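You operate a simulated robot arm through the tools that you are given. There is no shell and no other tool. Be economical: measure what you need, move in short steps, check, and stop when the job is done.

The job below is to be done with a simulated robot arm. You get a single attempt, and the scene is never put back.

## Task
Rinse and blow-dry the white nozzle in the black ring, then rack it.
Fine: spin it meanwhile; stop before opening; seat by the rinse valve.
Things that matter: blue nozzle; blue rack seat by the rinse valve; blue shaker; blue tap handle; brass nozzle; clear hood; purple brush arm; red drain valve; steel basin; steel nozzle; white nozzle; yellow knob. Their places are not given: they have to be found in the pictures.

Only the result counts: the job must be done as asked and must still hold three seconds after the hand-in. Knocking over, shifting, dropping, spilling or breaking anything else fails it.

## Robot
A 5-joint arm with a two-finger parallel gripper, fixed in place. Base frame: the origin is at the foot of the arm, x ahead of it, y to its left, z up; the work surface is at about z = 0.9. Readings come in cm, degrees, newtons and seconds.
With the tool pointing down near the work surface it reaches from about 26 to 60 cm from the base axis. Its first joint turns from -66.0 to 66.0 degrees. The tool tilts only in the upright plane through the base axis and itself; it spins freely about its own axis. Payload 1.57 kg.
The tool frame sits at the grasp point between the pads (the TCP): z along the fingers, y along the line on which they close. The tips reach 3 cm beyond it. The gripper opens to 8 cm. The fingers are 1.7 cm wide and 1.2 cm thick; the gripper's body (4 by 8.2 cm) begins 8 cm behind the TCP.
Orientation is told as [roll, pitch, yaw] about the base's x, y, z axes, in that order, counted from this pose: with the fingers straight down and closing along the base's y, the tool's x points along the base's -x, its y along +y and its z along -z.

## Interface
- The arm moves only by the tool jog_arm. Its argument "rows" is a list of rows, each an object (a shift or turn left out is 0, a gripper value left out holds the last) with "delta_pos": the shift along the base's x, y, z in units of 40 mm (1.0 is 40 mm), a list of three; "delta_rot": the turn, a rotation vector about the base's x, y, z in units of 4 degrees (1.0 is 4 degrees), a list of three; "fingers": the opening, from 0 (shut) to 1 (fully open). In form: [{"delta_pos": [tx, ty, tz], "delta_rot": [rx, ry, rz], "fingers": fingers}, ...]. A call has 1 to 12 rows; each row shifts and turns the commanded pose from where the row before left it. A call with a number of a shift or a turn outside -1 to 1 is refused whole. Rows are played at 5 a second. More than 5 cm and 8.6 degrees between two rows, or a gripper value outside its range, and nothing of the call is played. A pose out of reach is approached as far as the arm can. The call stops where the force on the tool passes 60 N (or 10 N more than at its start, if that is more) or the arm is blocked; 0.2 s more then pass. Each finger travels about 15.3 cm/s and halts on what it meets, pressing with about 42 N; the grip force reading is that of the motor and also rises with nothing between the fingers. The clock runs only during rows and for 0.2 s after the last one: add rows that do not move to give the fingers time. The reply holds the time, the measured pose of the TCP, the force on the tool along the base axes, the opening and the grip force, in the units named above and with some noise, with the torque about the TCP (base axes, N m) and any sound that the robot's microphone picked up.
- Cameras (640 x 400 px; columns grow to the right, rows downward): "scene" is fixed at [5.23, 40.71, 53.03]; the picture's right is [-0.58, -0.81, 0.00], its down [-0.43, 0.30, -0.85] and it looks along [0.69, -0.49, -0.52] (base axes); focal length 214 px, centre (320, 200). "wrist" rides on the gripper at [7.2, -0.7, -12.2] in the tool frame; the picture's right is [0.09, 1.00, 0.00], its down [-0.84, 0.08, -0.54] and it looks along [-0.54, 0.05, 0.84] (tool axes); focal length 238 px, centre (320, 200).
- get_image(camera): a new picture of that camera. It takes no simulated time.
- measure_at(camera, pixels): there is no depth. For up to 12 entries [column, row, z] of the newest picture of that camera ("zoom" is the newest enlarged one), the place [x, y] in the base frame at which the ray of that pixel passes the height z, good to about 0.3 cm. It takes no simulated time.
- inspect(camera, box): a new picture of the part [left, top, right, bottom] of that camera's present view, enlarged. It takes no simulated time.
- hand_in(): hands the job in; it is judged then, once.

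Work in short steps. Measure before you move; look again where a grasp or a placing could have gone wrong, and mend it. You have 80 turns and 38 pictures in all, those below and enlarged ones among them. Open the gripper and draw the arm clear of the work before you hand the job in, unless the task says otherwise; then end with one line.

The tools are called after "Emit:" as name(argument=value, ...) on one line, values as JSON. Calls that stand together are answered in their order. jog_arm: Moves the arm, as the interface text tells. Its arguments: {"type":"object","properties":{"rows":{"type":"array","items":{"type":"object","properties":{"delta_pos":{"type":"array","items":{"type":"number"}},"delta_rot":{"type":"array","items":{"type":"number"}},"fingers":{"type":"number"}}}}},"required":["rows"]} The other tools are called the same way: get_image (camera) takes a picture; measure_at (camera, pixels) gives the place at which the rays of pixels pass given heights; inspect (camera, box) takes an enlarged picture of a part of a camera's view; hand_in () hands the job in.

At the start:

```text
clock: 0.0
tool_pos: [26.71, -19.57, 40.21]
tcp_rot: [0.1, -0.1, 0.1]
ft_force: [-0.2, -0.1, 0.1]
ft_torque: [0.01, -0.01, -0.02]
opening: 8.01
gripper_force: 0.0
```

scene: 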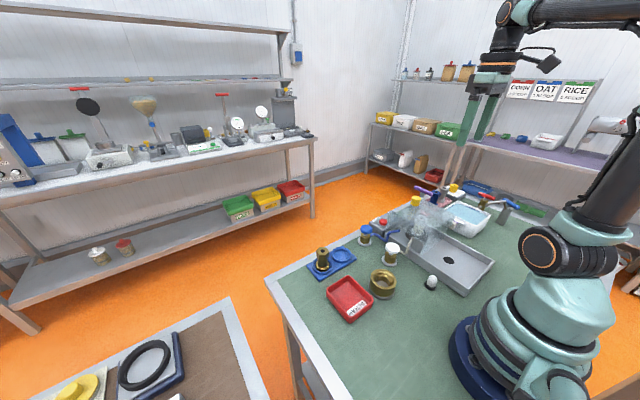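
wrist: 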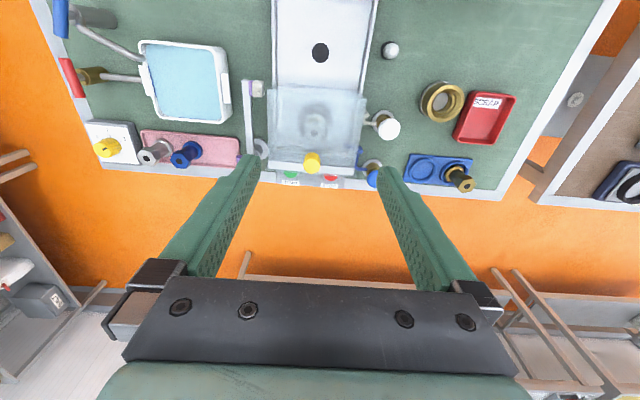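

The overview shows a bench with a basin, hood, nozzles and blue rack. I enlarge the areas to identify the parts.

Emit:
inspect(camera="wrist", box=[220, 0, 540, 200])

Emit:
inspect(camera="scene", box=[300, 170, 520, 310])

Emit:
inspect(camera="wrist", box=[40, 0, 300, 200])

```text
2.00 times, centred on (380, 100) of wrist
```

zoom: 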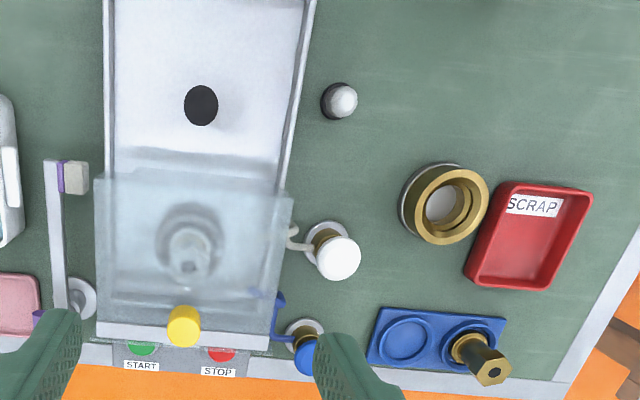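

```text
2.86 times, centred on (410, 240) of scene
```

zoom: 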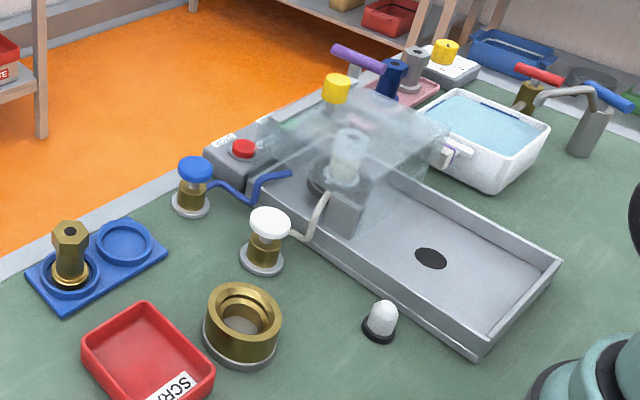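

```text
2.00 times, centred on (170, 100) of wrist
```

zoom: 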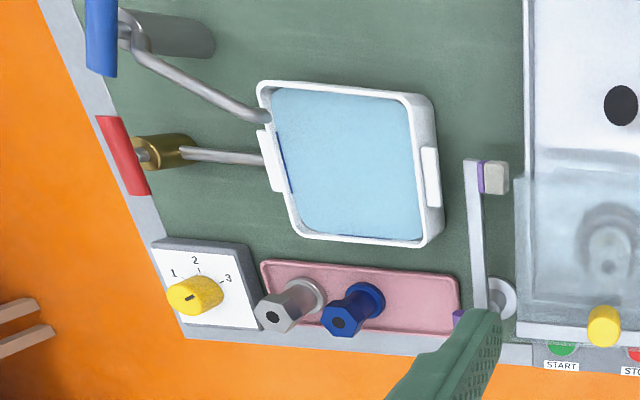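

The thing under the hood and the small white dome need telling apart; I enlarge both, more closely.

Emit:
inspect(camera="scene", box=[370, 180, 470, 245])

Emit:
inspect(camera="wrist", box=[250, 70, 410, 190])

```text
6.15 times, centred on (420, 212) of scene
```

zoom: 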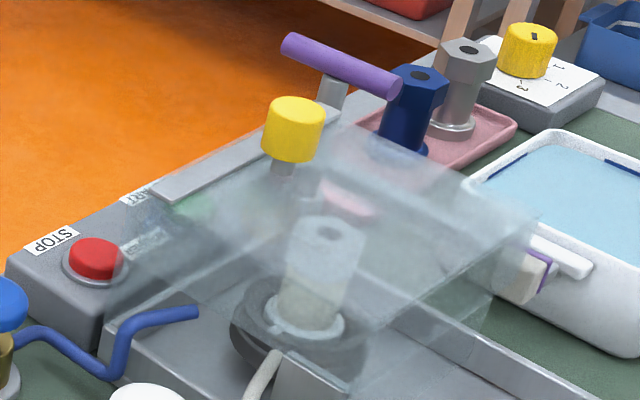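

```text
3.33 times, centred on (330, 130) of wrist
```

zoom: 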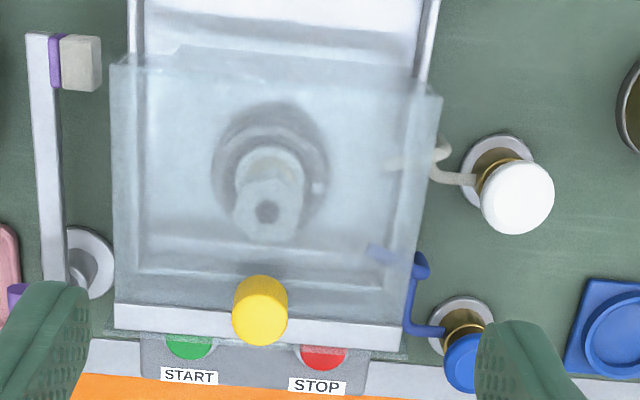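

The white nozzle sits in the black chuck under the hood; blue knob (373,179) with the blue pipe is water, white knob (390,129) the air. I measure parts at several heights in both cameras to triangulate.

Emit:
measure_at(camera="wrist", pixels=[[291, 174, 5], [291, 174, 9], [331, 177, 5], [331, 177, 9], [312, 160, 10], [312, 160, 16], [373, 179, 5], [373, 179, 10], [389.5, 129.5, 5], [389.5, 129.5, 10], [314, 133, 8], [314, 133, 12]])

Emit:
measure_at(camera="scene", pixels=[[399.7, 212.8, 5], [399.7, 212.8, 9], [383.6, 221.5, 5], [383.6, 221.5, 9], [416, 197.4, 10], [416, 197.4, 16], [366.2, 228.4, 5], [366.2, 228.4, 10], [392.4, 246.2, 5], [392.4, 246.2, 10], [421, 217, 8], [421, 217, 12]])

```text
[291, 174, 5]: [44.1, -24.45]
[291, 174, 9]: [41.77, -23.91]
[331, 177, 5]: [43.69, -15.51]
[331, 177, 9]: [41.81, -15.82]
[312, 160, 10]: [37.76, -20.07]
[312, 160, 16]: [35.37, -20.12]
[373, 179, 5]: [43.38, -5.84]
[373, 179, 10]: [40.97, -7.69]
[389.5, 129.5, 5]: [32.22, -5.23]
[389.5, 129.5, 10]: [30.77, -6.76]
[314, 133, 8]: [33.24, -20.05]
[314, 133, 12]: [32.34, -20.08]
```

```text
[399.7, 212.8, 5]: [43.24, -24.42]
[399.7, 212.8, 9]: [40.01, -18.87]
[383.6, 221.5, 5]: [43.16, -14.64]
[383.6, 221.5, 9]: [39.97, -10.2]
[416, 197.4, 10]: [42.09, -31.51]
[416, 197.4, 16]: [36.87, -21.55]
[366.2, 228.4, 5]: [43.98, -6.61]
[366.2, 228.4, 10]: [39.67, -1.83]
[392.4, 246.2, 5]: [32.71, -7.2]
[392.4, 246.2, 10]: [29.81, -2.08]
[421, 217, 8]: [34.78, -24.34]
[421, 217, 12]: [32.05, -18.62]
```

Triangulated: START ≈(43.7,-24.4,5), STOP ≈(43.6,-15.3,5), blue knob ≈(43.4,-6.1,5.6), white knob ≈(31.8,-5.7,6.5), yellow hood knob ≈(36.4,-20.2,16.8). I close the fingers and go above START, staying high.

Emit:
jog_arm(rows=[{"delta_pos": [0.85, -0.24, 0], "fingers": 0}, {"delta_pos": [0.85, -0.24, 0]}, {"delta_pos": [0.85, -0.24, 0]}, {"delta_pos": [0.85, -0.24, 0]}, {"delta_pos": [0.85, -0.24, 0]}, {"delta_pos": [0, 0, -1]}, {"delta_pos": [0, 0, -1]}, {"delta_pos": [0, 0, -1]}, {"delta_pos": [0, 0, -1]}, {}])

Emit:
get_image(camera="wrist")

```text
clock: 2.2
tool_pos: [43.55, -24.35, 24.27]
tcp_rot: [-0.1, -0.1, -0.1]
ft_force: [-0.2, -0.5, 0.1]
ft_torque: [0.02, 0.02, -0.03]
opening: 0.01
gripper_force: 21.7
```

```text
30 pictures are left
```

wrist: 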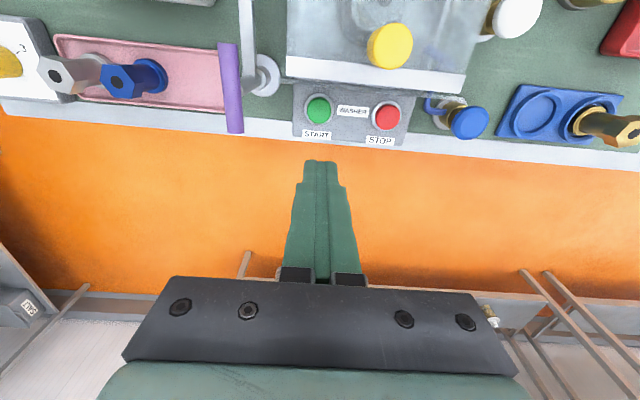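

START is now at (318,110), STOP (387,116), blue knob (469,122); I re-measure from this nearer view.

Emit:
measure_at(camera="wrist", pixels=[[318, 109, 5], [387, 116, 5], [469, 122, 5.5], [395, 48, 16.8], [395, 48, 15], [466, 80, 12], [288, 72, 10], [466, 80, 10], [540, 108, 2], [232, 48, 10], [236, 130, 10]])

Emit:
inspect(camera="wrist", box=[280, 0, 640, 160])

```text
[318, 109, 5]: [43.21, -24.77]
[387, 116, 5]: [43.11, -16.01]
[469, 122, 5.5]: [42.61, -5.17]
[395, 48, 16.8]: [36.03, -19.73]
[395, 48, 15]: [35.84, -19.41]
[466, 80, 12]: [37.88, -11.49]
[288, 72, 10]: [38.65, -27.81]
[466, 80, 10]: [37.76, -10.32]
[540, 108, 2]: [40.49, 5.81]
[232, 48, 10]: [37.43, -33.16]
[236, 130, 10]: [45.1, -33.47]
```

```text
1.78 times, centred on (460, 80) of wrist
```

zoom: 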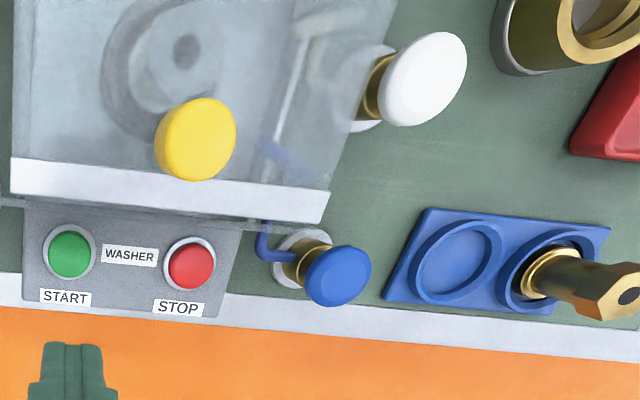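

START button sits clear of the hood edge (x≈38.5). I descend above it, then press in small steps.

Emit:
jog_arm(rows=[{"delta_pos": [-0.03, -0.04, -1]}, {"delta_pos": [0, 0, -1]}, {"delta_pos": [0, 0, -1]}, {"delta_pos": [0, 0, -0.6]}, {}])

Emit:
inspect(camera="scene", box=[340, 160, 480, 260])

```text
clock: 3.4
tool_pos: [43.54, -24.53, 9.67]
tcp_rot: [0.0, 0.0, 0.0]
ft_force: [0.2, -0.4, 0.6]
ft_torque: [0.01, 0.02, -0.05]
opening: 0.0
gripper_force: 21.6
```

```text
4.00 times, centred on (410, 210) of scene
```

zoom: 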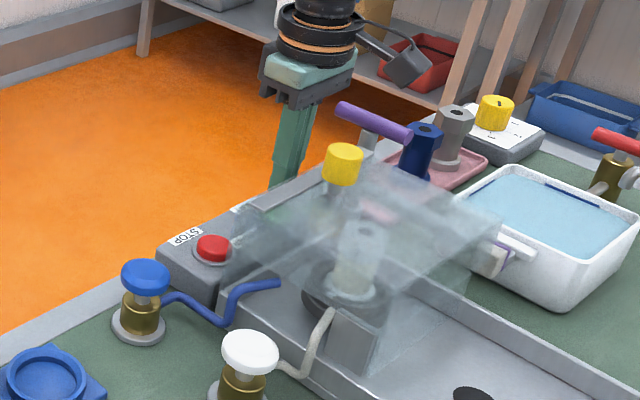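

Tip is now about 1.5–2 cm above the button. I press down in small steps.

Emit:
jog_arm(rows=[{"delta_pos": [0, 0, -0.15]}, {"delta_pos": [0, 0, -0.1]}, {"delta_pos": [0, 0, -0.1]}, {"delta_pos": [0, 0, -0.1]}])

```text
clock: 4.4
tool_pos: [43.61, -24.45, 8.01]
tcp_rot: [-0.1, -0.1, 0.0]
ft_force: [0.3, -0.1, -0.3]
ft_torque: [-0.03, 0.0, -0.02]
opening: 0.02
gripper_force: 21.3
```

No contact yet at tip z≈5; I go on in small steps.

Emit:
jog_arm(rows=[{"delta_pos": [0, 0, -0.08]}, {"delta_pos": [0, 0, -0.08]}, {"delta_pos": [0, 0, -0.06]}, {"delta_pos": [0, 0, -0.06]}])

```text
clock: 5.4
tool_pos: [43.66, -24.45, 6.92]
tcp_rot: [0.0, -0.1, 0.0]
ft_force: [-6.8, -1.6, 14.3]
ft_torque: [-0.04, 0.24, 0.0]
opening: 0.0
gripper_force: 21.4
heard: click
```

A click was heard with 14 N. I retract and look whether the chuck spins.

Emit:
jog_arm(rows=[{"delta_pos": [0, 0, 0.5]}, {"delta_pos": [0, 0, 1]}, {"delta_pos": [0, 0, 1]}, {"delta_pos": [0, 0, 1]}, {}])

Emit:
inspect(camera="scene", box=[340, 160, 480, 260])

```text
clock: 6.6
tool_pos: [43.52, -24.17, 20.67]
tcp_rot: [-0.1, 0.1, 0.0]
ft_force: [-0.5, 0.4, -0.5]
ft_torque: [0.0, 0.01, -0.01]
opening: 0.0
gripper_force: 21.5
```

```text
4.00 times, centred on (410, 210) of scene
```

zoom: 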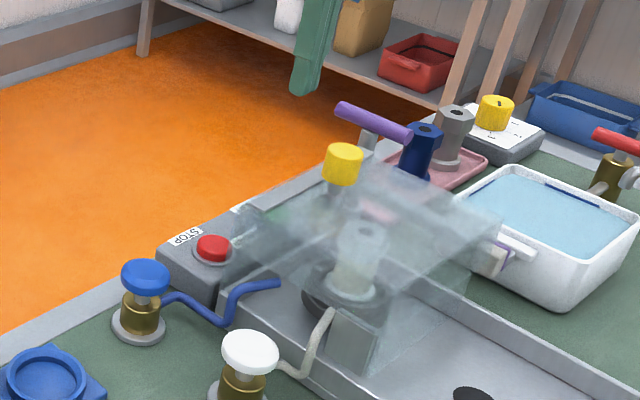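

The chuck ring's tab seems turned versus before, so the motor likely runs. Next I go above the blue rinse knob (≈43.0,-5.6).

Emit:
jog_arm(rows=[{"delta_pos": [-0.03, 0.93, 0]}, {"delta_pos": [-0.03, 0.93, 0]}, {"delta_pos": [-0.03, 0.93, 0]}, {"delta_pos": [-0.03, 0.93, 0]}, {"delta_pos": [0, 0.93, 0]}, {}])

Emit:
get_image(camera="wrist")

```text
clock: 8.0
tool_pos: [42.95, -5.73, 20.76]
tcp_rot: [0.0, -0.1, 0.0]
ft_force: [0.1, 0.1, 0.3]
ft_torque: [0.0, 0.02, 0.0]
opening: 0.0
gripper_force: 21.4
```

```text
26 pictures are left
```

wrist: 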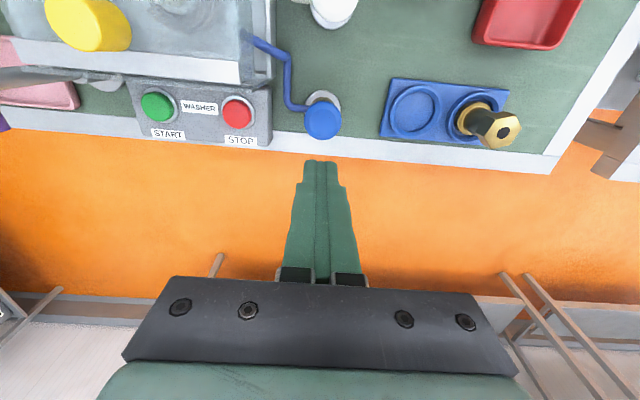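

Blue knob now at (323,118), nearly ahead. I measure it and the rack seat at (413,110), and the yellow knob.

Emit:
measure_at(camera="wrist", pixels=[[323, 120, 5.5], [323, 120, 6.5], [413, 110, 1.5], [413, 110, 2], [237, 113, 5], [158, 106, 5], [472, 118, 2], [498, 129, 8]])

```text
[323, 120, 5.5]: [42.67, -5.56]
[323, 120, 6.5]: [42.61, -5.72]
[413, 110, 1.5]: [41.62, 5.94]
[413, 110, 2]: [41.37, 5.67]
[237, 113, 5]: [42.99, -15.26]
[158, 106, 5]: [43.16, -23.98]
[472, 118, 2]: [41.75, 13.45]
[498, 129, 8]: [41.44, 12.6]
```

Blue knob at ≈(42.7,-5.6). I descend closed and press it lightly, to learn how it works.

Emit:
jog_arm(rows=[{"delta_pos": [-0.05, 0.02, -1]}, {"delta_pos": [0, 0, -1]}, {"delta_pos": [0, 0, -0.6]}, {"delta_pos": [0, 0, -0.1]}, {"delta_pos": [0, 0, -0.1]}, {"delta_pos": [0, 0, -0.08]}, {}])

```text
clock: 9.6
tool_pos: [42.84, -5.84, 9.34]
tcp_rot: [0.0, 0.0, -0.1]
ft_force: [-1.6, -0.6, 1.2]
ft_torque: [-0.03, 0.02, 0.01]
opening: 0.02
gripper_force: 21.0
```

Near contact (1 N); I press a little further.

Emit:
jog_arm(rows=[{"delta_pos": [0, 0.03, -0.06]}, {"delta_pos": [0, 0, -0.06]}])

```text
clock: 10.2
tool_pos: [42.97, -5.79, 8.97]
tcp_rot: [-0.1, -0.1, 0.0]
ft_force: [0.9, -1.7, 2.2]
ft_torque: [-0.07, 0.0, -0.05]
opening: 0.0
gripper_force: 21.3
```

Emit:
jog_arm(rows=[{"delta_pos": [0, 0, -0.06]}, {"delta_pos": [0, 0, -0.06]}])

```text
clock: 10.8
tool_pos: [42.98, -5.64, 8.39]
tcp_rot: [0.0, -0.1, 0.1]
ft_force: [0.5, -0.3, 3.4]
ft_torque: [0.03, -0.02, -0.06]
opening: 0.0
gripper_force: 21.4
heard: click
```

A click came at 3.4 N: the knob is a push valve. I look at whether water flows while I hold.

Emit:
inspect(camera="scene", box=[340, 160, 480, 260])

```text
4.00 times, centred on (410, 210) of scene
```

zoom: 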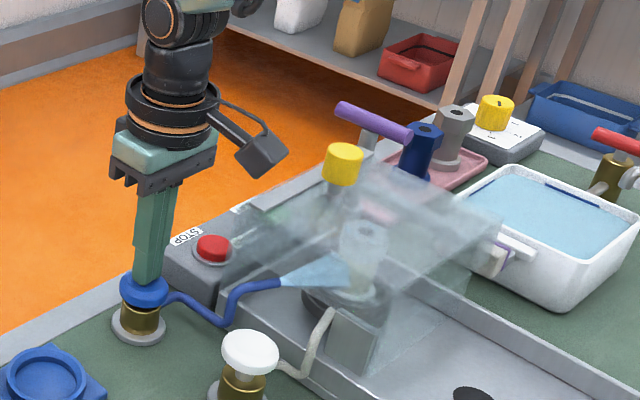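

Water sprays on the nozzle. I hold it for several seconds.

Emit:
jog_arm(rows=[{"delta_pos": [0, 0, -0.03]}, {}, {}, {}, {}, {}, {}, {}, {}, {}, {}, {}])

Emit:
jog_arm(rows=[{}, {}, {}, {}, {}, {}, {}, {}, {}, {}, {}, {}])

Emit:
inspect(camera="scene", box=[340, 160, 480, 260])

```text
clock: 13.4
tool_pos: [42.95, -5.64, 8.33]
tcp_rot: [-0.1, 0.1, 0.1]
ft_force: [1.1, -0.5, 4.8]
ft_torque: [-0.01, -0.02, 0.0]
opening: 0.0
gripper_force: 21.4
```

```text
clock: 16.0
tool_pos: [42.87, -5.69, 8.25]
tcp_rot: [0.0, 0.0, 0.0]
ft_force: [1.2, 1.8, 4.6]
ft_torque: [0.06, -0.03, -0.01]
opening: 0.02
gripper_force: 21.6
```

```text
4.00 times, centred on (410, 210) of scene
```

zoom: 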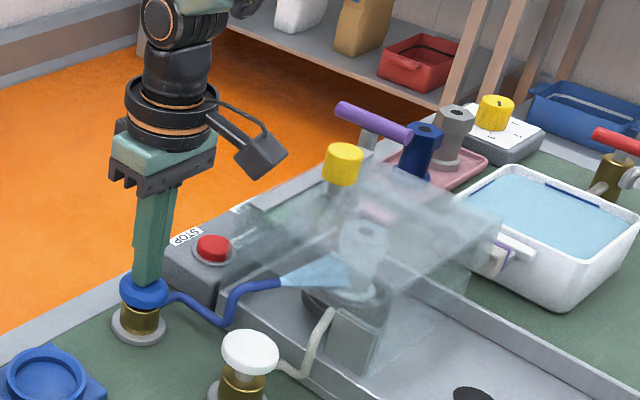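

Water has run ~5 s. I hold a bit longer, then look closely at the chuck to verify rotation.

Emit:
jog_arm(rows=[{}, {}, {}, {}, {}, {}, {}, {}, {}, {}, {}, {}])

Emit:
inspect(camera="scene", box=[400, 205, 450, 240])

Emit:
jog_arm(rows=[{}])

Emit:
inspect(camera="scene", box=[400, 205, 450, 240])

```text
clock: 18.6
tool_pos: [42.97, -5.74, 8.33]
tcp_rot: [0.0, 0.0, 0.0]
ft_force: [0.8, 0.9, 5.1]
ft_torque: [0.05, -0.01, 0.01]
opening: 0.0
gripper_force: 21.3
```

```text
11.43 times, centred on (425, 222) of scene
```

zoom: 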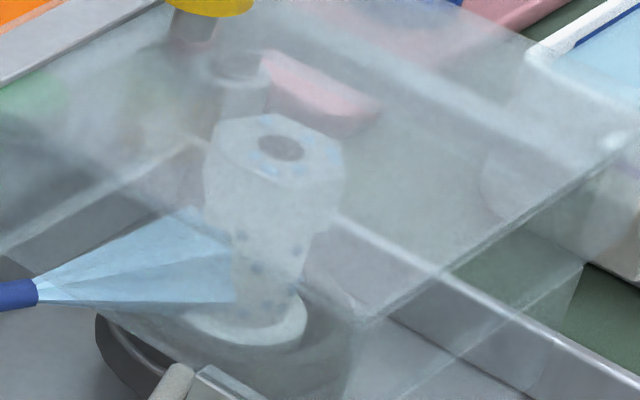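

```text
clock: 19.0
tool_pos: [43.0, -5.66, 8.34]
tcp_rot: [0.1, 0.0, 0.0]
ft_force: [1.5, 1.8, 4.8]
ft_torque: [0.02, -0.04, 0.01]
opening: 0.0
gripper_force: 21.1
```

```text
11.43 times, centred on (425, 222) of scene
```

zoom: 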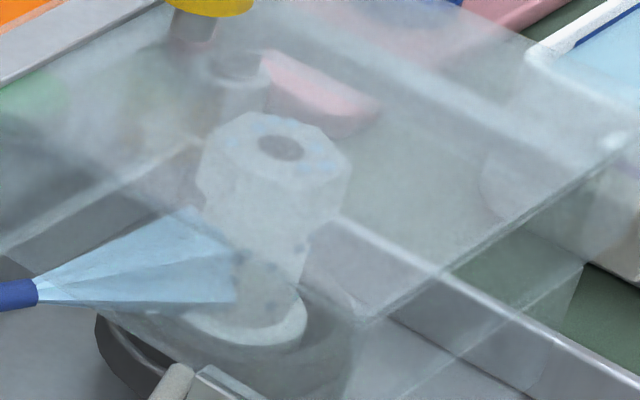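

The nozzle's hex has turned and is covered with droplets, so it is spinning and rinsed. I release the blue knob and rise, then move toward the white one for a check picture.

Emit:
jog_arm(rows=[{"delta_pos": [0, 0, 0.5]}, {"delta_pos": [0, 0, 1]}, {"delta_pos": [0, 0, 1]}, {"delta_pos": [0, 0, 0.5]}, {"delta_pos": [-0.9, 0, 0]}, {"delta_pos": [-0.9, 0, 0]}, {"delta_pos": [-0.9, 0, 0]}, {}])

Emit:
get_image(camera="wrist")

Emit:
get_image(camera="scene")

```text
clock: 20.8
tool_pos: [32.11, -5.76, 20.48]
tcp_rot: [-0.1, 0.0, 0.0]
ft_force: [0.3, -0.6, -1.1]
ft_torque: [0.01, 0.02, 0.04]
opening: 0.0
gripper_force: 21.5
```

```text
21 pictures are left
```

wrist: 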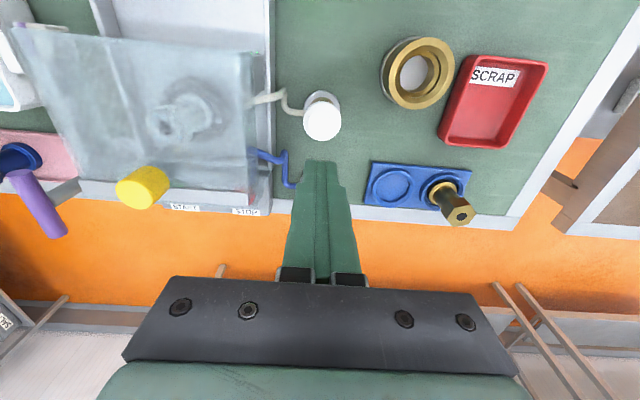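

```text
20 pictures are left
```

scene: 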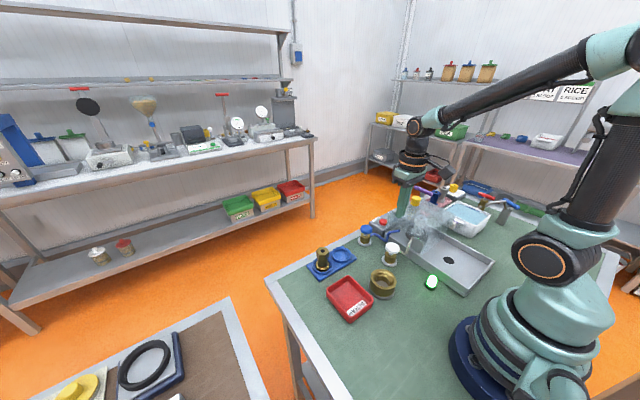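

The dome is an indicator lamp, now green. The white knob's top is at (322,121); I measure it.

Emit:
measure_at(camera="wrist", pixels=[[322, 121, 6.3]])

Emit:
inspect(camera="scene", box=[350, 190, 470, 290])

```text
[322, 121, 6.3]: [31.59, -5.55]
```

```text
4.00 times, centred on (410, 240) of scene
```

zoom: 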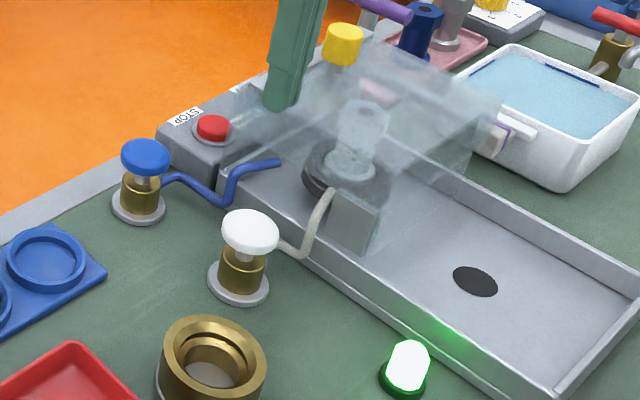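

Water stopped on release. I descend on the white knob at (31.7,-5.6) and press until the click.

Emit:
jog_arm(rows=[{"delta_pos": [-0.08, 0.04, -1]}, {"delta_pos": [0, 0, -1]}, {"delta_pos": [0, 0, -0.6]}, {"delta_pos": [0, 0, -0.1]}, {"delta_pos": [0, 0, -0.1]}, {"delta_pos": [0, 0, -0.08]}, {"delta_pos": [0, 0, -0.06]}, {"delta_pos": [0, 0, -0.06]}, {}])

Emit:
jog_arm(rows=[{"delta_pos": [0, 0, -0.06]}, {"delta_pos": [0, 0, -0.03]}, {}])

```text
clock: 22.8
tool_pos: [31.73, -5.44, 8.51]
tcp_rot: [0.0, 0.0, 0.0]
ft_force: [0.8, -2.8, 4.0]
ft_torque: [-0.05, -0.03, 0.0]
opening: 0.0
gripper_force: 21.6
heard: click
```

```text
clock: 23.6
tool_pos: [31.77, -5.4, 8.08]
tcp_rot: [0.0, 0.0, 0.1]
ft_force: [-11.3, -8.9, 41.5]
ft_torque: [-0.31, 0.34, 0.1]
opening: 0.0
gripper_force: 20.9
```

It bottomed out at 41 N; I ease off 2 mm and hold it while blowing.

Emit:
jog_arm(rows=[{"delta_pos": [0, 0, 0.06]}, {}, {}, {}, {}, {}, {}, {}, {}, {}, {}, {}])

Emit:
inspect(camera="scene", box=[380, 190, 480, 290])

```text
clock: 26.2
tool_pos: [31.84, -5.46, 8.24]
tcp_rot: [0.0, -0.1, 0.2]
ft_force: [-3.7, 3.6, 14.8]
ft_torque: [0.06, 0.11, -0.02]
opening: 0.01
gripper_force: 20.9
```

```text
4.00 times, centred on (430, 240) of scene
```

zoom: 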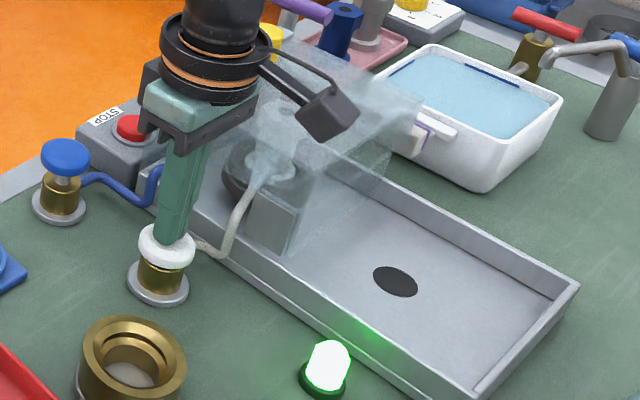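

Air is blowing (whitish jet). I hold about 7 s more.

Emit:
jog_arm(rows=[{}, {}, {}, {}, {}, {}, {}, {}, {}, {}, {}, {}])

Emit:
jog_arm(rows=[{}, {}, {}, {}, {}, {}, {}, {}, {}, {}, {}, {}])

Emit:
jog_arm(rows=[{}, {}, {}, {}, {}, {}, {}, {}, {}, {}, {}, {}])

Emit:
inspect(camera="scene", box=[380, 190, 480, 290])

```text
clock: 28.8
tool_pos: [31.75, -5.52, 8.18]
tcp_rot: [0.0, 0.0, 0.0]
ft_force: [-1.5, 2.5, 13.6]
ft_torque: [0.1, 0.04, -0.02]
opening: 0.01
gripper_force: 21.7
```

```text
clock: 31.4
tool_pos: [31.81, -5.52, 8.23]
tcp_rot: [-0.1, 0.0, 0.1]
ft_force: [-1.4, -1.8, 13.4]
ft_torque: [-0.03, 0.01, -0.02]
opening: 0.01
gripper_force: 21.6
```

```text
clock: 34.0
tool_pos: [31.84, -5.44, 8.2]
tcp_rot: [0.0, -0.1, 0.0]
ft_force: [-0.8, -1.9, 12.8]
ft_torque: [-0.08, 0.03, 0.02]
opening: 0.0
gripper_force: 21.5
```

```text
4.00 times, centred on (430, 240) of scene
```

zoom: 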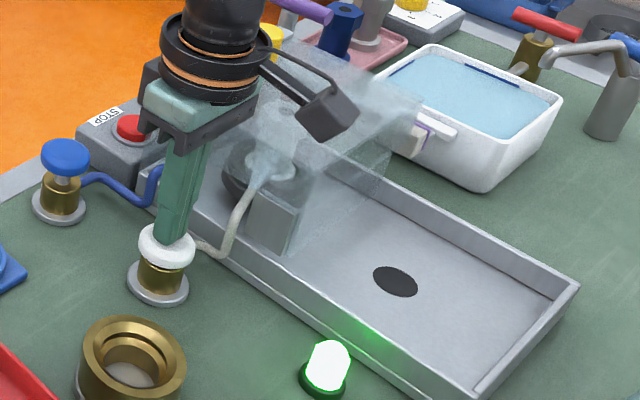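

After ~10 s of air I release and look whether droplets are gone.

Emit:
jog_arm(rows=[{"delta_pos": [0, 0, 0.5]}, {"delta_pos": [0, 0, 1]}, {"delta_pos": [0, 0, 1]}, {"delta_pos": [0, 0, 0.8]}, {"delta_pos": [0.95, 0, 0]}, {"delta_pos": [0.95, 0, 0]}, {"delta_pos": [0.9, 0, 0]}, {}])

Emit:
inspect(camera="scene", box=[400, 205, 450, 240])

```text
clock: 35.8
tool_pos: [42.84, -5.38, 21.39]
tcp_rot: [0.0, 0.0, 0.1]
ft_force: [0.0, -0.6, 0.2]
ft_torque: [-0.02, 0.0, 0.01]
opening: 0.0
gripper_force: 21.7
```

```text
11.43 times, centred on (425, 222) of scene
```

zoom: 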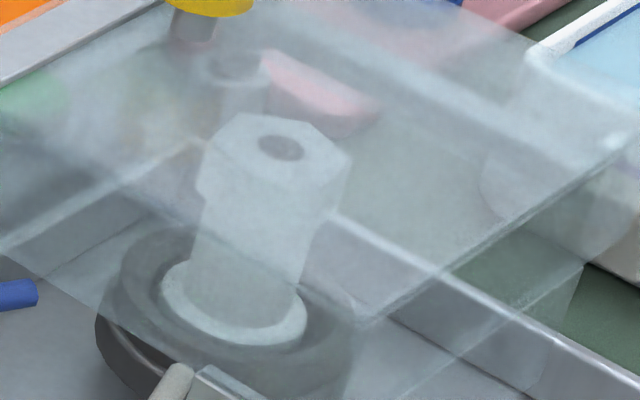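

No droplets remain: dry. Now I move over STOP (≈43.3,-15.3) and press it.

Emit:
jog_arm(rows=[{"delta_pos": [0.05, -0.83, 0]}, {"delta_pos": [0.05, -0.83, 0]}, {"delta_pos": [0, -0.83, 0]}, {"delta_pos": [0, 0, -1]}, {"delta_pos": [0, 0, -1]}, {"delta_pos": [0, 0, -1]}, {"delta_pos": [0, 0, -0.2]}, {}])

Emit:
jog_arm(rows=[{"delta_pos": [0, 0, -0.1]}, {"delta_pos": [0, 0, -0.08]}, {"delta_pos": [0, 0, -0.06]}, {"delta_pos": [0, 0, -0.06]}])

```text
clock: 37.6
tool_pos: [43.52, -15.53, 8.4]
tcp_rot: [-0.1, 0.1, -0.1]
ft_force: [-0.3, -0.5, 0.2]
ft_torque: [-0.01, -0.02, -0.02]
opening: 0.0
gripper_force: 21.3
```

```text
clock: 38.6
tool_pos: [43.43, -15.48, 7.37]
tcp_rot: [0.0, 0.0, 0.0]
ft_force: [-1.3, -0.2, 2.4]
ft_torque: [0.0, 0.08, 0.01]
opening: 0.01
gripper_force: 21.3
heard: click
```

Click heard. I retract and check the lamp and the chuck.

Emit:
jog_arm(rows=[{"delta_pos": [0, 0, 0.5]}, {"delta_pos": [0, 0, 1]}, {"delta_pos": [0, 0, 1]}, {"delta_pos": [0, 0, 1]}, {"delta_pos": [0, 0, 1]}, {}, {}, {}])

Emit:
inspect(camera="scene", box=[380, 190, 480, 290])

Emit:
get_image(camera="wrist")

```text
clock: 40.4
tool_pos: [43.23, -15.49, 25.43]
tcp_rot: [0.0, 0.0, 0.0]
ft_force: [0.1, 1.2, -0.3]
ft_torque: [0.01, 0.02, -0.02]
opening: 0.02
gripper_force: 20.8
```

```text
4.00 times, centred on (430, 240) of scene
```

zoom: 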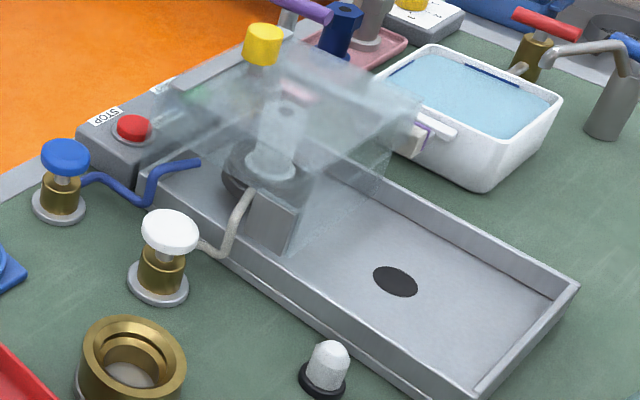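

```text
14 pictures are left
```

wrist: 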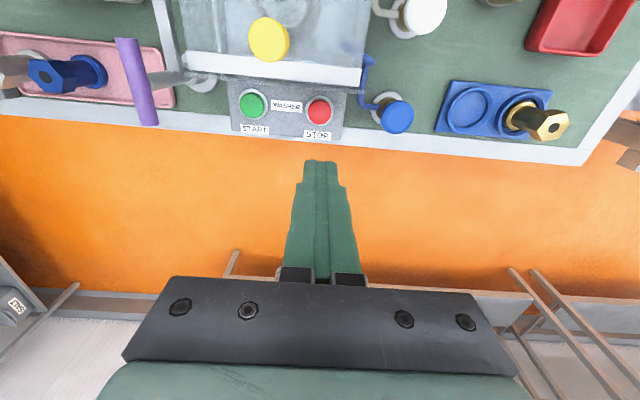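

Lamp is off, so it stopped. Now I study how the hood opens: a close look at the hood from both cameras.

Emit:
inspect(camera="wrist", box=[160, 0, 400, 110])

Emit:
inspect(camera="scene", box=[390, 185, 470, 255])

```text
2.67 times, centred on (280, 55) of wrist
```

zoom: 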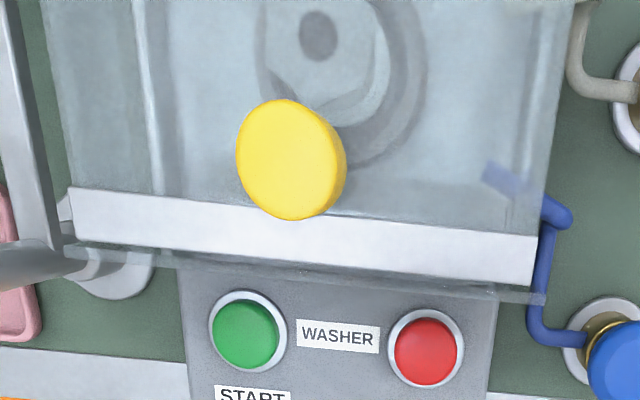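

```text
5.71 times, centred on (430, 220) of scene
```

zoom: 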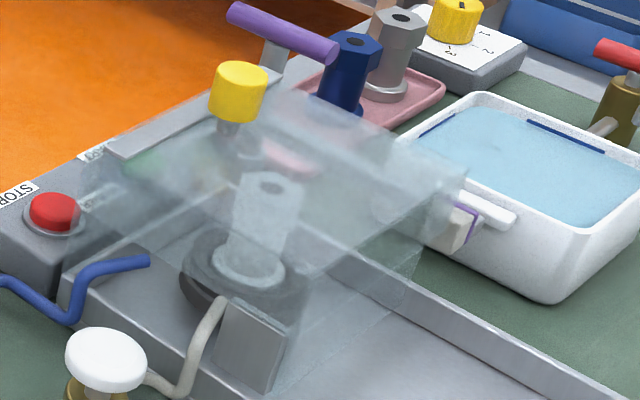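

The bar and knob are at the hood's far edge (x≈38). I measure the knob top (268,38) and hood corners, at plausible heights.

Emit:
measure_at(camera="wrist", pixels=[[268, 38, 16.8], [268, 38, 15], [187, 72, 12.5], [361, 86, 12.5], [366, 111, 3]])

Emit:
measure_at(camera="scene", pixels=[[415.5, 197, 16.8], [415.5, 202, 15], [416, 207, 12.5], [393, 210, 12.5], [420, 197, 12.5], [456, 214, 12.5], [444, 233, 3], [432, 247, 6], [432, 247, 3], [456, 214, 11], [427, 228, 12.5]])

```text
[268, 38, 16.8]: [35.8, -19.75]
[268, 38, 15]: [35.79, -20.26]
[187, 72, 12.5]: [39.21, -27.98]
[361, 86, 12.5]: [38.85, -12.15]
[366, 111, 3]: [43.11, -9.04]
```

```text
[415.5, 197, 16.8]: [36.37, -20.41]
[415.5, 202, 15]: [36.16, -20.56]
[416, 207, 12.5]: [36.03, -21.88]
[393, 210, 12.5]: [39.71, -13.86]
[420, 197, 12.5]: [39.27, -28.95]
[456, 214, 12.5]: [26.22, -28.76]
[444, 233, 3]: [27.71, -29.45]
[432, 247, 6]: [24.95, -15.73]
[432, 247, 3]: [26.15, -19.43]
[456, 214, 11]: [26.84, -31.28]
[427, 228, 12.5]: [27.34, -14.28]
```

Knob ≈(36.1,-20.2), top 16.8; hood top ≈12.5, spanning x 26.5–39.5, y −28…−12.5. I open the fingers, straddle the knob and descend to TCP z≈16.5, then close.

Emit:
jog_arm(rows=[{"delta_pos": [-0.88, -0.58, 0], "fingers": 0.8}, {"delta_pos": [-0.88, -0.58, 0]}, {"delta_pos": [0, 0, -0.8]}, {"delta_pos": [0, 0, -0.8]}, {"delta_pos": [0, 0, -0.6]}, {}])

Emit:
jog_arm(rows=[{"fingers": 0}, {}, {}, {}])

Emit:
inspect(camera="scene", box=[360, 160, 480, 260])

```text
clock: 41.8
tool_pos: [36.17, -20.11, 16.61]
tcp_rot: [0.0, -0.1, 0.1]
ft_force: [0.4, 0.5, -0.2]
ft_torque: [0.02, -0.03, 0.0]
opening: 6.41
gripper_force: 0.0
```

```text
clock: 42.8
tool_pos: [35.98, -20.03, 16.58]
tcp_rot: [0.0, 0.0, 0.2]
ft_force: [0.0, 11.2, -1.9]
ft_torque: [0.02, -0.4, -0.02]
opening: 2.76
gripper_force: 38.1
```

```text
4.00 times, centred on (420, 210) of scene
```

zoom: 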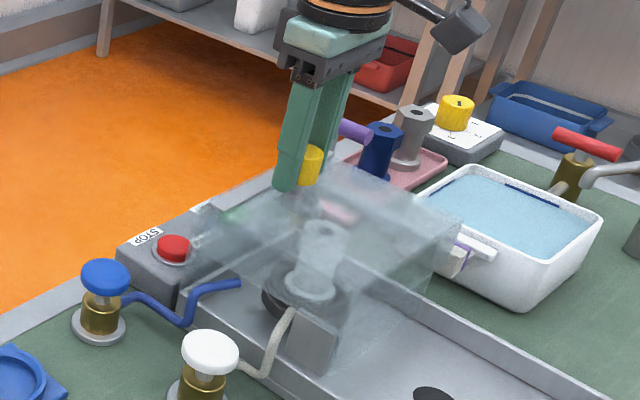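

Knob gripped (2.76 cm). I relax sideways a bit and lift gently ~0.8 cm to see how the hood responds.

Emit:
jog_arm(rows=[{"delta_pos": [0, 0.03, 0.05]}, {"delta_pos": [0, 0, 0.08]}, {"delta_pos": [0, 0, 0.08]}, {}])

```text
clock: 43.8
tool_pos: [36.22, -19.98, 17.3]
tcp_rot: [0.1, 0.2, 0.0]
ft_force: [0.0, -11.1, -35.8]
ft_torque: [-0.72, 0.02, 0.0]
opening: 2.76
gripper_force: 38.6
```

It lifted ~0.7 cm with 36 N resistance. I look before continuing.

Emit:
inspect(camera="scene", box=[360, 160, 480, 260])

```text
4.00 times, centred on (420, 210) of scene
```

zoom: 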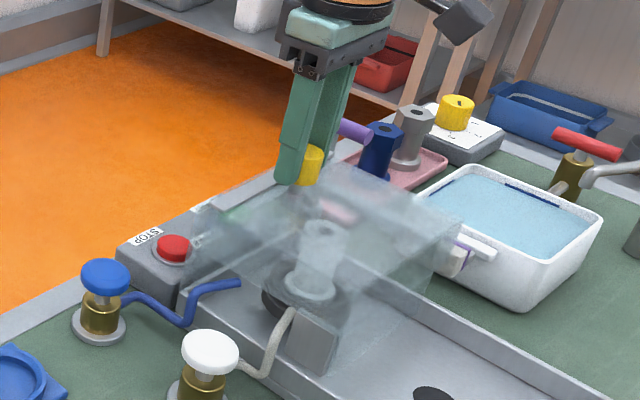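

The hood did not rise; the fingers slid on the knob. I go back down and test a small horizontal slide toward the base instead.

Emit:
jog_arm(rows=[{"delta_pos": [0, 0, -0.12]}, {"delta_pos": [0, 0.0, -0.12]}, {}])

Emit:
jog_arm(rows=[{"delta_pos": [-0.1, 0, 0]}, {"delta_pos": [-0.1, 0, 0]}, {}])

```text
clock: 44.6
tool_pos: [36.52, -19.96, 16.73]
tcp_rot: [-0.2, -0.4, 0.2]
ft_force: [1.0, 16.4, 36.4]
ft_torque: [1.26, 0.17, -0.06]
opening: 2.81
gripper_force: 37.3
```

```text
clock: 45.4
tool_pos: [35.45, -20.0, 16.54]
tcp_rot: [-0.1, -0.2, 0.1]
ft_force: [0.9, 16.0, 34.8]
ft_torque: [0.36, 0.46, -0.02]
opening: 2.74
gripper_force: 38.1
```

The slide of 0.8 cm had almost no x-force. I reset z a little and move a further 2 cm toward -x, then look.

Emit:
jog_arm(rows=[{"delta_pos": [0, 0, 0.06]}, {"delta_pos": [-0.15, 0, 0]}, {"delta_pos": [-0.15, 0, 0]}, {"delta_pos": [-0.15, 0, 0]}, {}])

Emit:
inspect(camera="scene", box=[360, 160, 480, 260])

```text
clock: 46.6
tool_pos: [33.59, -19.98, 16.56]
tcp_rot: [0.2, 0.1, -0.1]
ft_force: [0.5, -22.9, -34.8]
ft_torque: [-0.12, 0.01, 0.1]
opening: 2.78
gripper_force: 38.6
```

```text
4.00 times, centred on (420, 210) of scene
```

zoom: 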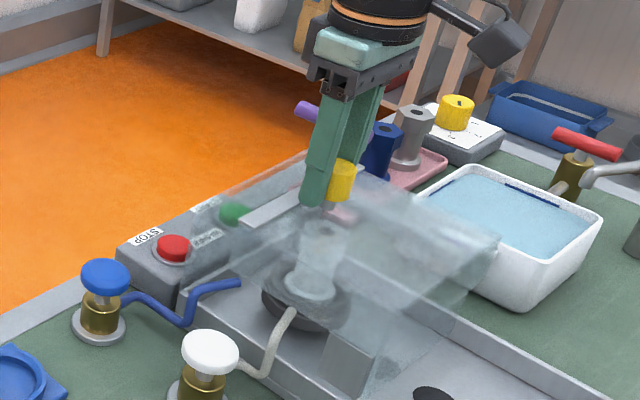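

The hood slides along the basin toward the base. I continue sliding, easing z a little.

Emit:
jog_arm(rows=[{"delta_pos": [-0.2, 0, -0.03]}, {"delta_pos": [-0.25, 0, 0]}, {"delta_pos": [-0.25, 0, 0]}, {"delta_pos": [-0.25, 0, 0]}, {"delta_pos": [-0.25, 0, 0]}, {}])

```text
clock: 48.0
tool_pos: [28.92, -19.91, 16.58]
tcp_rot: [0.0, 0.0, 0.0]
ft_force: [-1.1, -2.9, -1.1]
ft_torque: [-0.07, 0.04, 0.12]
opening: 2.77
gripper_force: 37.8
```

Sliding freely, now at x≈28.9. Another 5 cm in steps.

Emit:
jog_arm(rows=[{"delta_pos": [-0.25, 0, 0]}, {"delta_pos": [-0.25, 0, 0]}, {"delta_pos": [-0.25, 0, 0]}, {"delta_pos": [-0.2, 0, 0]}, {"delta_pos": [-0.2, 0, 0]}, {}])

Emit:
inspect(camera="scene", box=[380, 180, 520, 290])

```text
clock: 49.4
tool_pos: [24.29, -20.07, 16.66]
tcp_rot: [0.1, 0.1, -0.1]
ft_force: [-0.6, 8.9, 9.9]
ft_torque: [-0.08, -0.34, -0.07]
opening: 2.74
gripper_force: 38.2
```

```text
3.64 times, centred on (450, 235) of scene
```

zoom: 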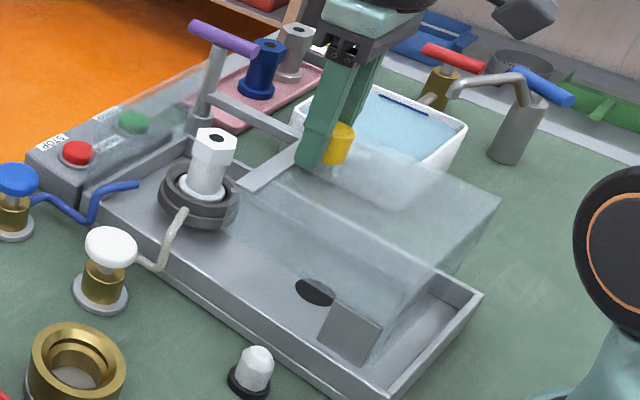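

The nozzle is uncovered, hood edge ≈x 27. I release the knob, rise, and go above the nozzle for a look.

Emit:
jog_arm(rows=[{"fingers": 0.6}, {}, {"delta_pos": [0, 0, 0.5]}, {"delta_pos": [0, 0, 1]}, {"delta_pos": [0, 0, 0.7]}, {"delta_pos": [0.9, 0, 0]}, {"delta_pos": [0.9, 0, 0]}, {}])

Emit:
get_image(camera="wrist")

Emit:
inspect(camera="scene", box=[300, 190, 460, 290])

```text
clock: 51.2
tool_pos: [31.66, -19.95, 25.26]
tcp_rot: [-0.1, 0.0, 0.0]
ft_force: [0.3, -0.4, 0.0]
ft_torque: [0.01, 0.0, -0.04]
opening: 4.8
gripper_force: 0.0
```

```text
7 pictures are left
```

wrist: 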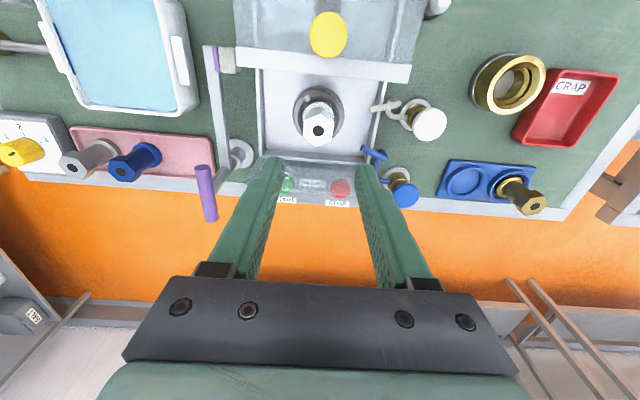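

```text
4.00 times, centred on (380, 240) of scene
```

zoom: 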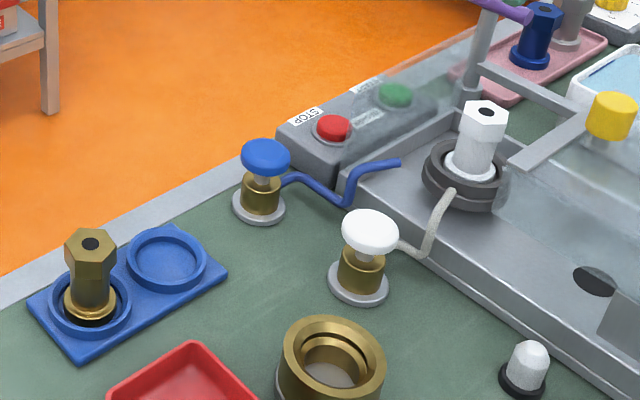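

Nozzle top hole: wrist (318,131), scene (421,218). Empty seat: wrist (468,180), scene (341.5,255.5). Brass nozzle for comparison. I triangulate.

Emit:
measure_at(camera="wrist", pixels=[[318, 131, 10], [318, 131, 12], [318, 116, 4], [318, 114, 5], [468, 181, 1.3], [468, 181, 2], [535, 206, 8], [535, 206, 10], [301, 128, 11], [336, 128, 11]])

Emit:
measure_at(camera="scene", pixels=[[421, 218, 10], [421, 218, 12], [417, 230.5, 3], [417, 230.5, 5], [341.5, 255.5, 1.3], [341.5, 255.5, 2], [322.5, 251.2, 8], [322.5, 251.2, 10], [322, 267, 2], [415.5, 221.5, 10.5], [426.5, 221.5, 10.5], [421, 227.5, 9]])

```text
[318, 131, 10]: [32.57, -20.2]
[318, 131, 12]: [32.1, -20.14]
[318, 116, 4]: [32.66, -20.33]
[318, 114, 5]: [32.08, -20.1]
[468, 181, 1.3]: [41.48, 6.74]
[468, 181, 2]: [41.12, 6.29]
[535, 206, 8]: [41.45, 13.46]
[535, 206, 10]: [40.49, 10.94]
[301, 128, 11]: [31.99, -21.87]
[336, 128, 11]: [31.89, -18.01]
```

```text
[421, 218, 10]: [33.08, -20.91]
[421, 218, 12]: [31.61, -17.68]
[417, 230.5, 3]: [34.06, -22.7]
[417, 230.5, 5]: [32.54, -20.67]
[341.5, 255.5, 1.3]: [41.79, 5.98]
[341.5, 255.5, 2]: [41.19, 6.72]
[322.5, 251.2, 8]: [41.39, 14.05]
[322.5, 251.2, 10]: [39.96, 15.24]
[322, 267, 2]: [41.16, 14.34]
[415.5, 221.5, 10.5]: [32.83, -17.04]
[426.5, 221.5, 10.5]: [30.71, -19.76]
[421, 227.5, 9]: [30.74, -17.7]
```

Nozzle axis ≈(32.6,-20.2), top ≈10.4, so height ≈6.4; seat ≈(41.4,6.3). I enlarge the nozzle to see its hex orientation before gripping.

Emit:
inspect(camera="wrist", box=[280, 80, 360, 150])

```text
5.71 times, centred on (320, 115) of wrist
```

zoom: 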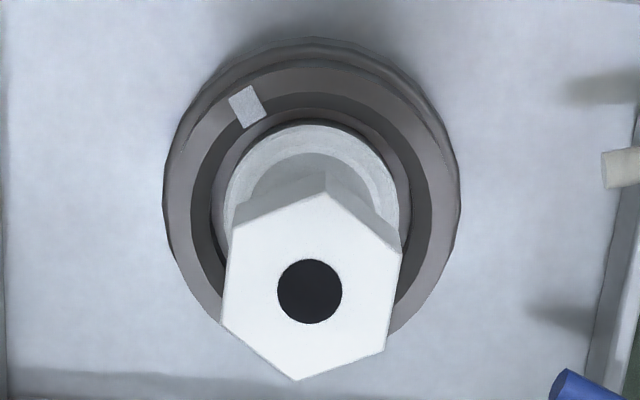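

Hex flats face ±y, turned about −9.5° in yaw. I turn the tool to match, centre over (32.6,-20.2) and descend to TCP z≈9.4.

Emit:
jog_arm(rows=[{"delta_pos": [0.23, -0.05, 0], "delta_rot": [0, 0, -0.8], "fingers": 0.75}, {"delta_pos": [0, 0, -0.5], "delta_rot": [0, 0, -0.8]}, {"delta_pos": [0, 0, -0.9], "delta_rot": [0, 0, -0.8]}, {"delta_pos": [0, 0, -0.9]}, {"delta_pos": [0, 0, -0.9]}, {"delta_pos": [0, 0, -0.4]}, {"delta_pos": [0, 0, -0.35]}, {}])

```text
clock: 53.0
tool_pos: [32.41, -20.24, 9.64]
tcp_rot: [0.0, 0.1, -9.6]
ft_force: [0.2, -0.3, 0.6]
ft_torque: [-0.04, -0.03, 0.02]
opening: 6.02
gripper_force: 0.1
```

In place without contact. I close on the hex.

Emit:
jog_arm(rows=[{"delta_pos": [0.03, 0, -0.05]}, {"fingers": 0}, {}, {}, {}])

```text
clock: 54.2
tool_pos: [32.58, -20.22, 9.44]
tcp_rot: [-0.1, -0.1, -9.5]
ft_force: [0.4, 0.9, 2.2]
ft_torque: [-0.03, 0.04, 0.01]
opening: 3.3
gripper_force: 40.9
```

Gripped at 3.3 cm, no side force. I lift straight up slowly, then higher.

Emit:
jog_arm(rows=[{"delta_pos": [0, 0, 0.15]}, {"delta_pos": [0, 0, 0.25]}, {"delta_pos": [0, 0, 0.5]}, {"delta_pos": [0, 0, 0.8]}, {"delta_pos": [0, 0, 0.8]}, {"delta_pos": [0, 0, 0.3]}, {}])

Emit:
inspect(camera="scene", box=[340, 160, 500, 280])

```text
clock: 55.8
tool_pos: [32.58, -20.26, 20.66]
tcp_rot: [0.0, 0.0, -9.5]
ft_force: [-0.2, 0.0, -0.4]
ft_torque: [-0.02, -0.02, -0.01]
opening: 3.28
gripper_force: 40.4
```

```text
3.33 times, centred on (420, 220) of scene
```

zoom: 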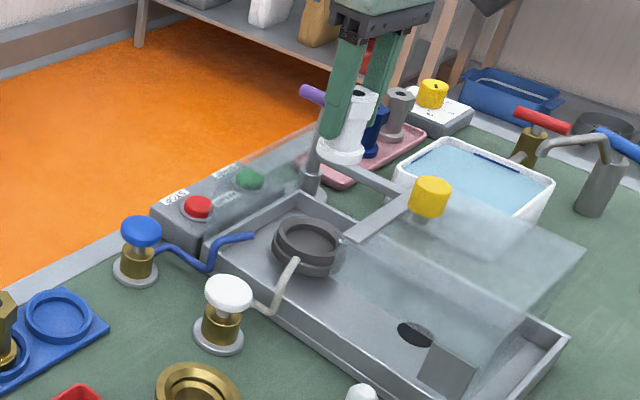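

Nozzle held cleanly. I carry it at height to above the seat (≈41.4,6.3), rotating the yaw back, and look.

Emit:
jog_arm(rows=[{"delta_pos": [0.31, 0.947, 0]}, {"delta_pos": [0.31, 0.947, 0]}, {"delta_pos": [0.31, 0.947, 0]}, {"delta_pos": [0.32, 0.947, 0]}, {"delta_pos": [0.32, 0.947, 0], "delta_rot": [0, 0, 0.8]}, {"delta_pos": [0.32, 0.947, 0], "delta_rot": [0, 0, 0.8]}, {"delta_pos": [0.32, 0.947, 0], "delta_rot": [0, 0, 0.8]}, {}])

Emit:
get_image(camera="wrist")

```text
clock: 57.6
tool_pos: [41.29, 6.23, 20.48]
tcp_rot: [0.1, -0.1, 0.1]
ft_force: [-0.4, 0.4, -1.0]
ft_torque: [0.01, 0.02, 0.02]
opening: 3.28
gripper_force: 41.2
```

```text
3 pictures are left
```

wrist: 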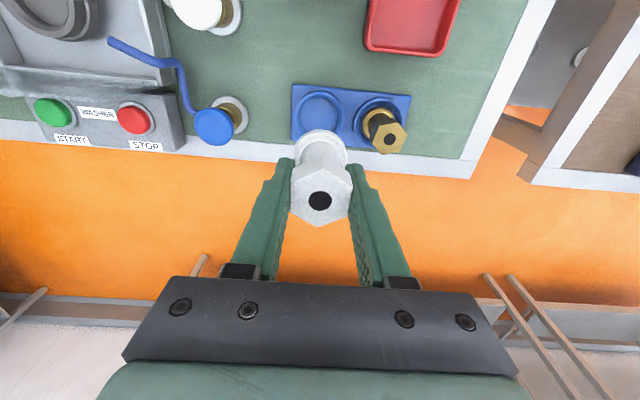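

Seat ring centre at ≈(320.5,112); I measure it and the brass seat for the rack's spacing.

Emit:
measure_at(camera="wrist", pixels=[[320.5, 112, 1.5], [320.5, 112, 2.2], [379, 118, 2], [299, 112, 2.2], [342, 112, 2.2], [320, 92, 2.2], [292, 85, 1.2], [291, 141, 1.2], [411, 95, 1.2]])

```text
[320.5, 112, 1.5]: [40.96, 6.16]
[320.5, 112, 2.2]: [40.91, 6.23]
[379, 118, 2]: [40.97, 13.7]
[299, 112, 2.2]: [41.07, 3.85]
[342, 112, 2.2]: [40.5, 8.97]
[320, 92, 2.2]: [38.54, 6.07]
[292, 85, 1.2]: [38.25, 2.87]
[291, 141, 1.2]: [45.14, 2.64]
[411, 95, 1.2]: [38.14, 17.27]
```

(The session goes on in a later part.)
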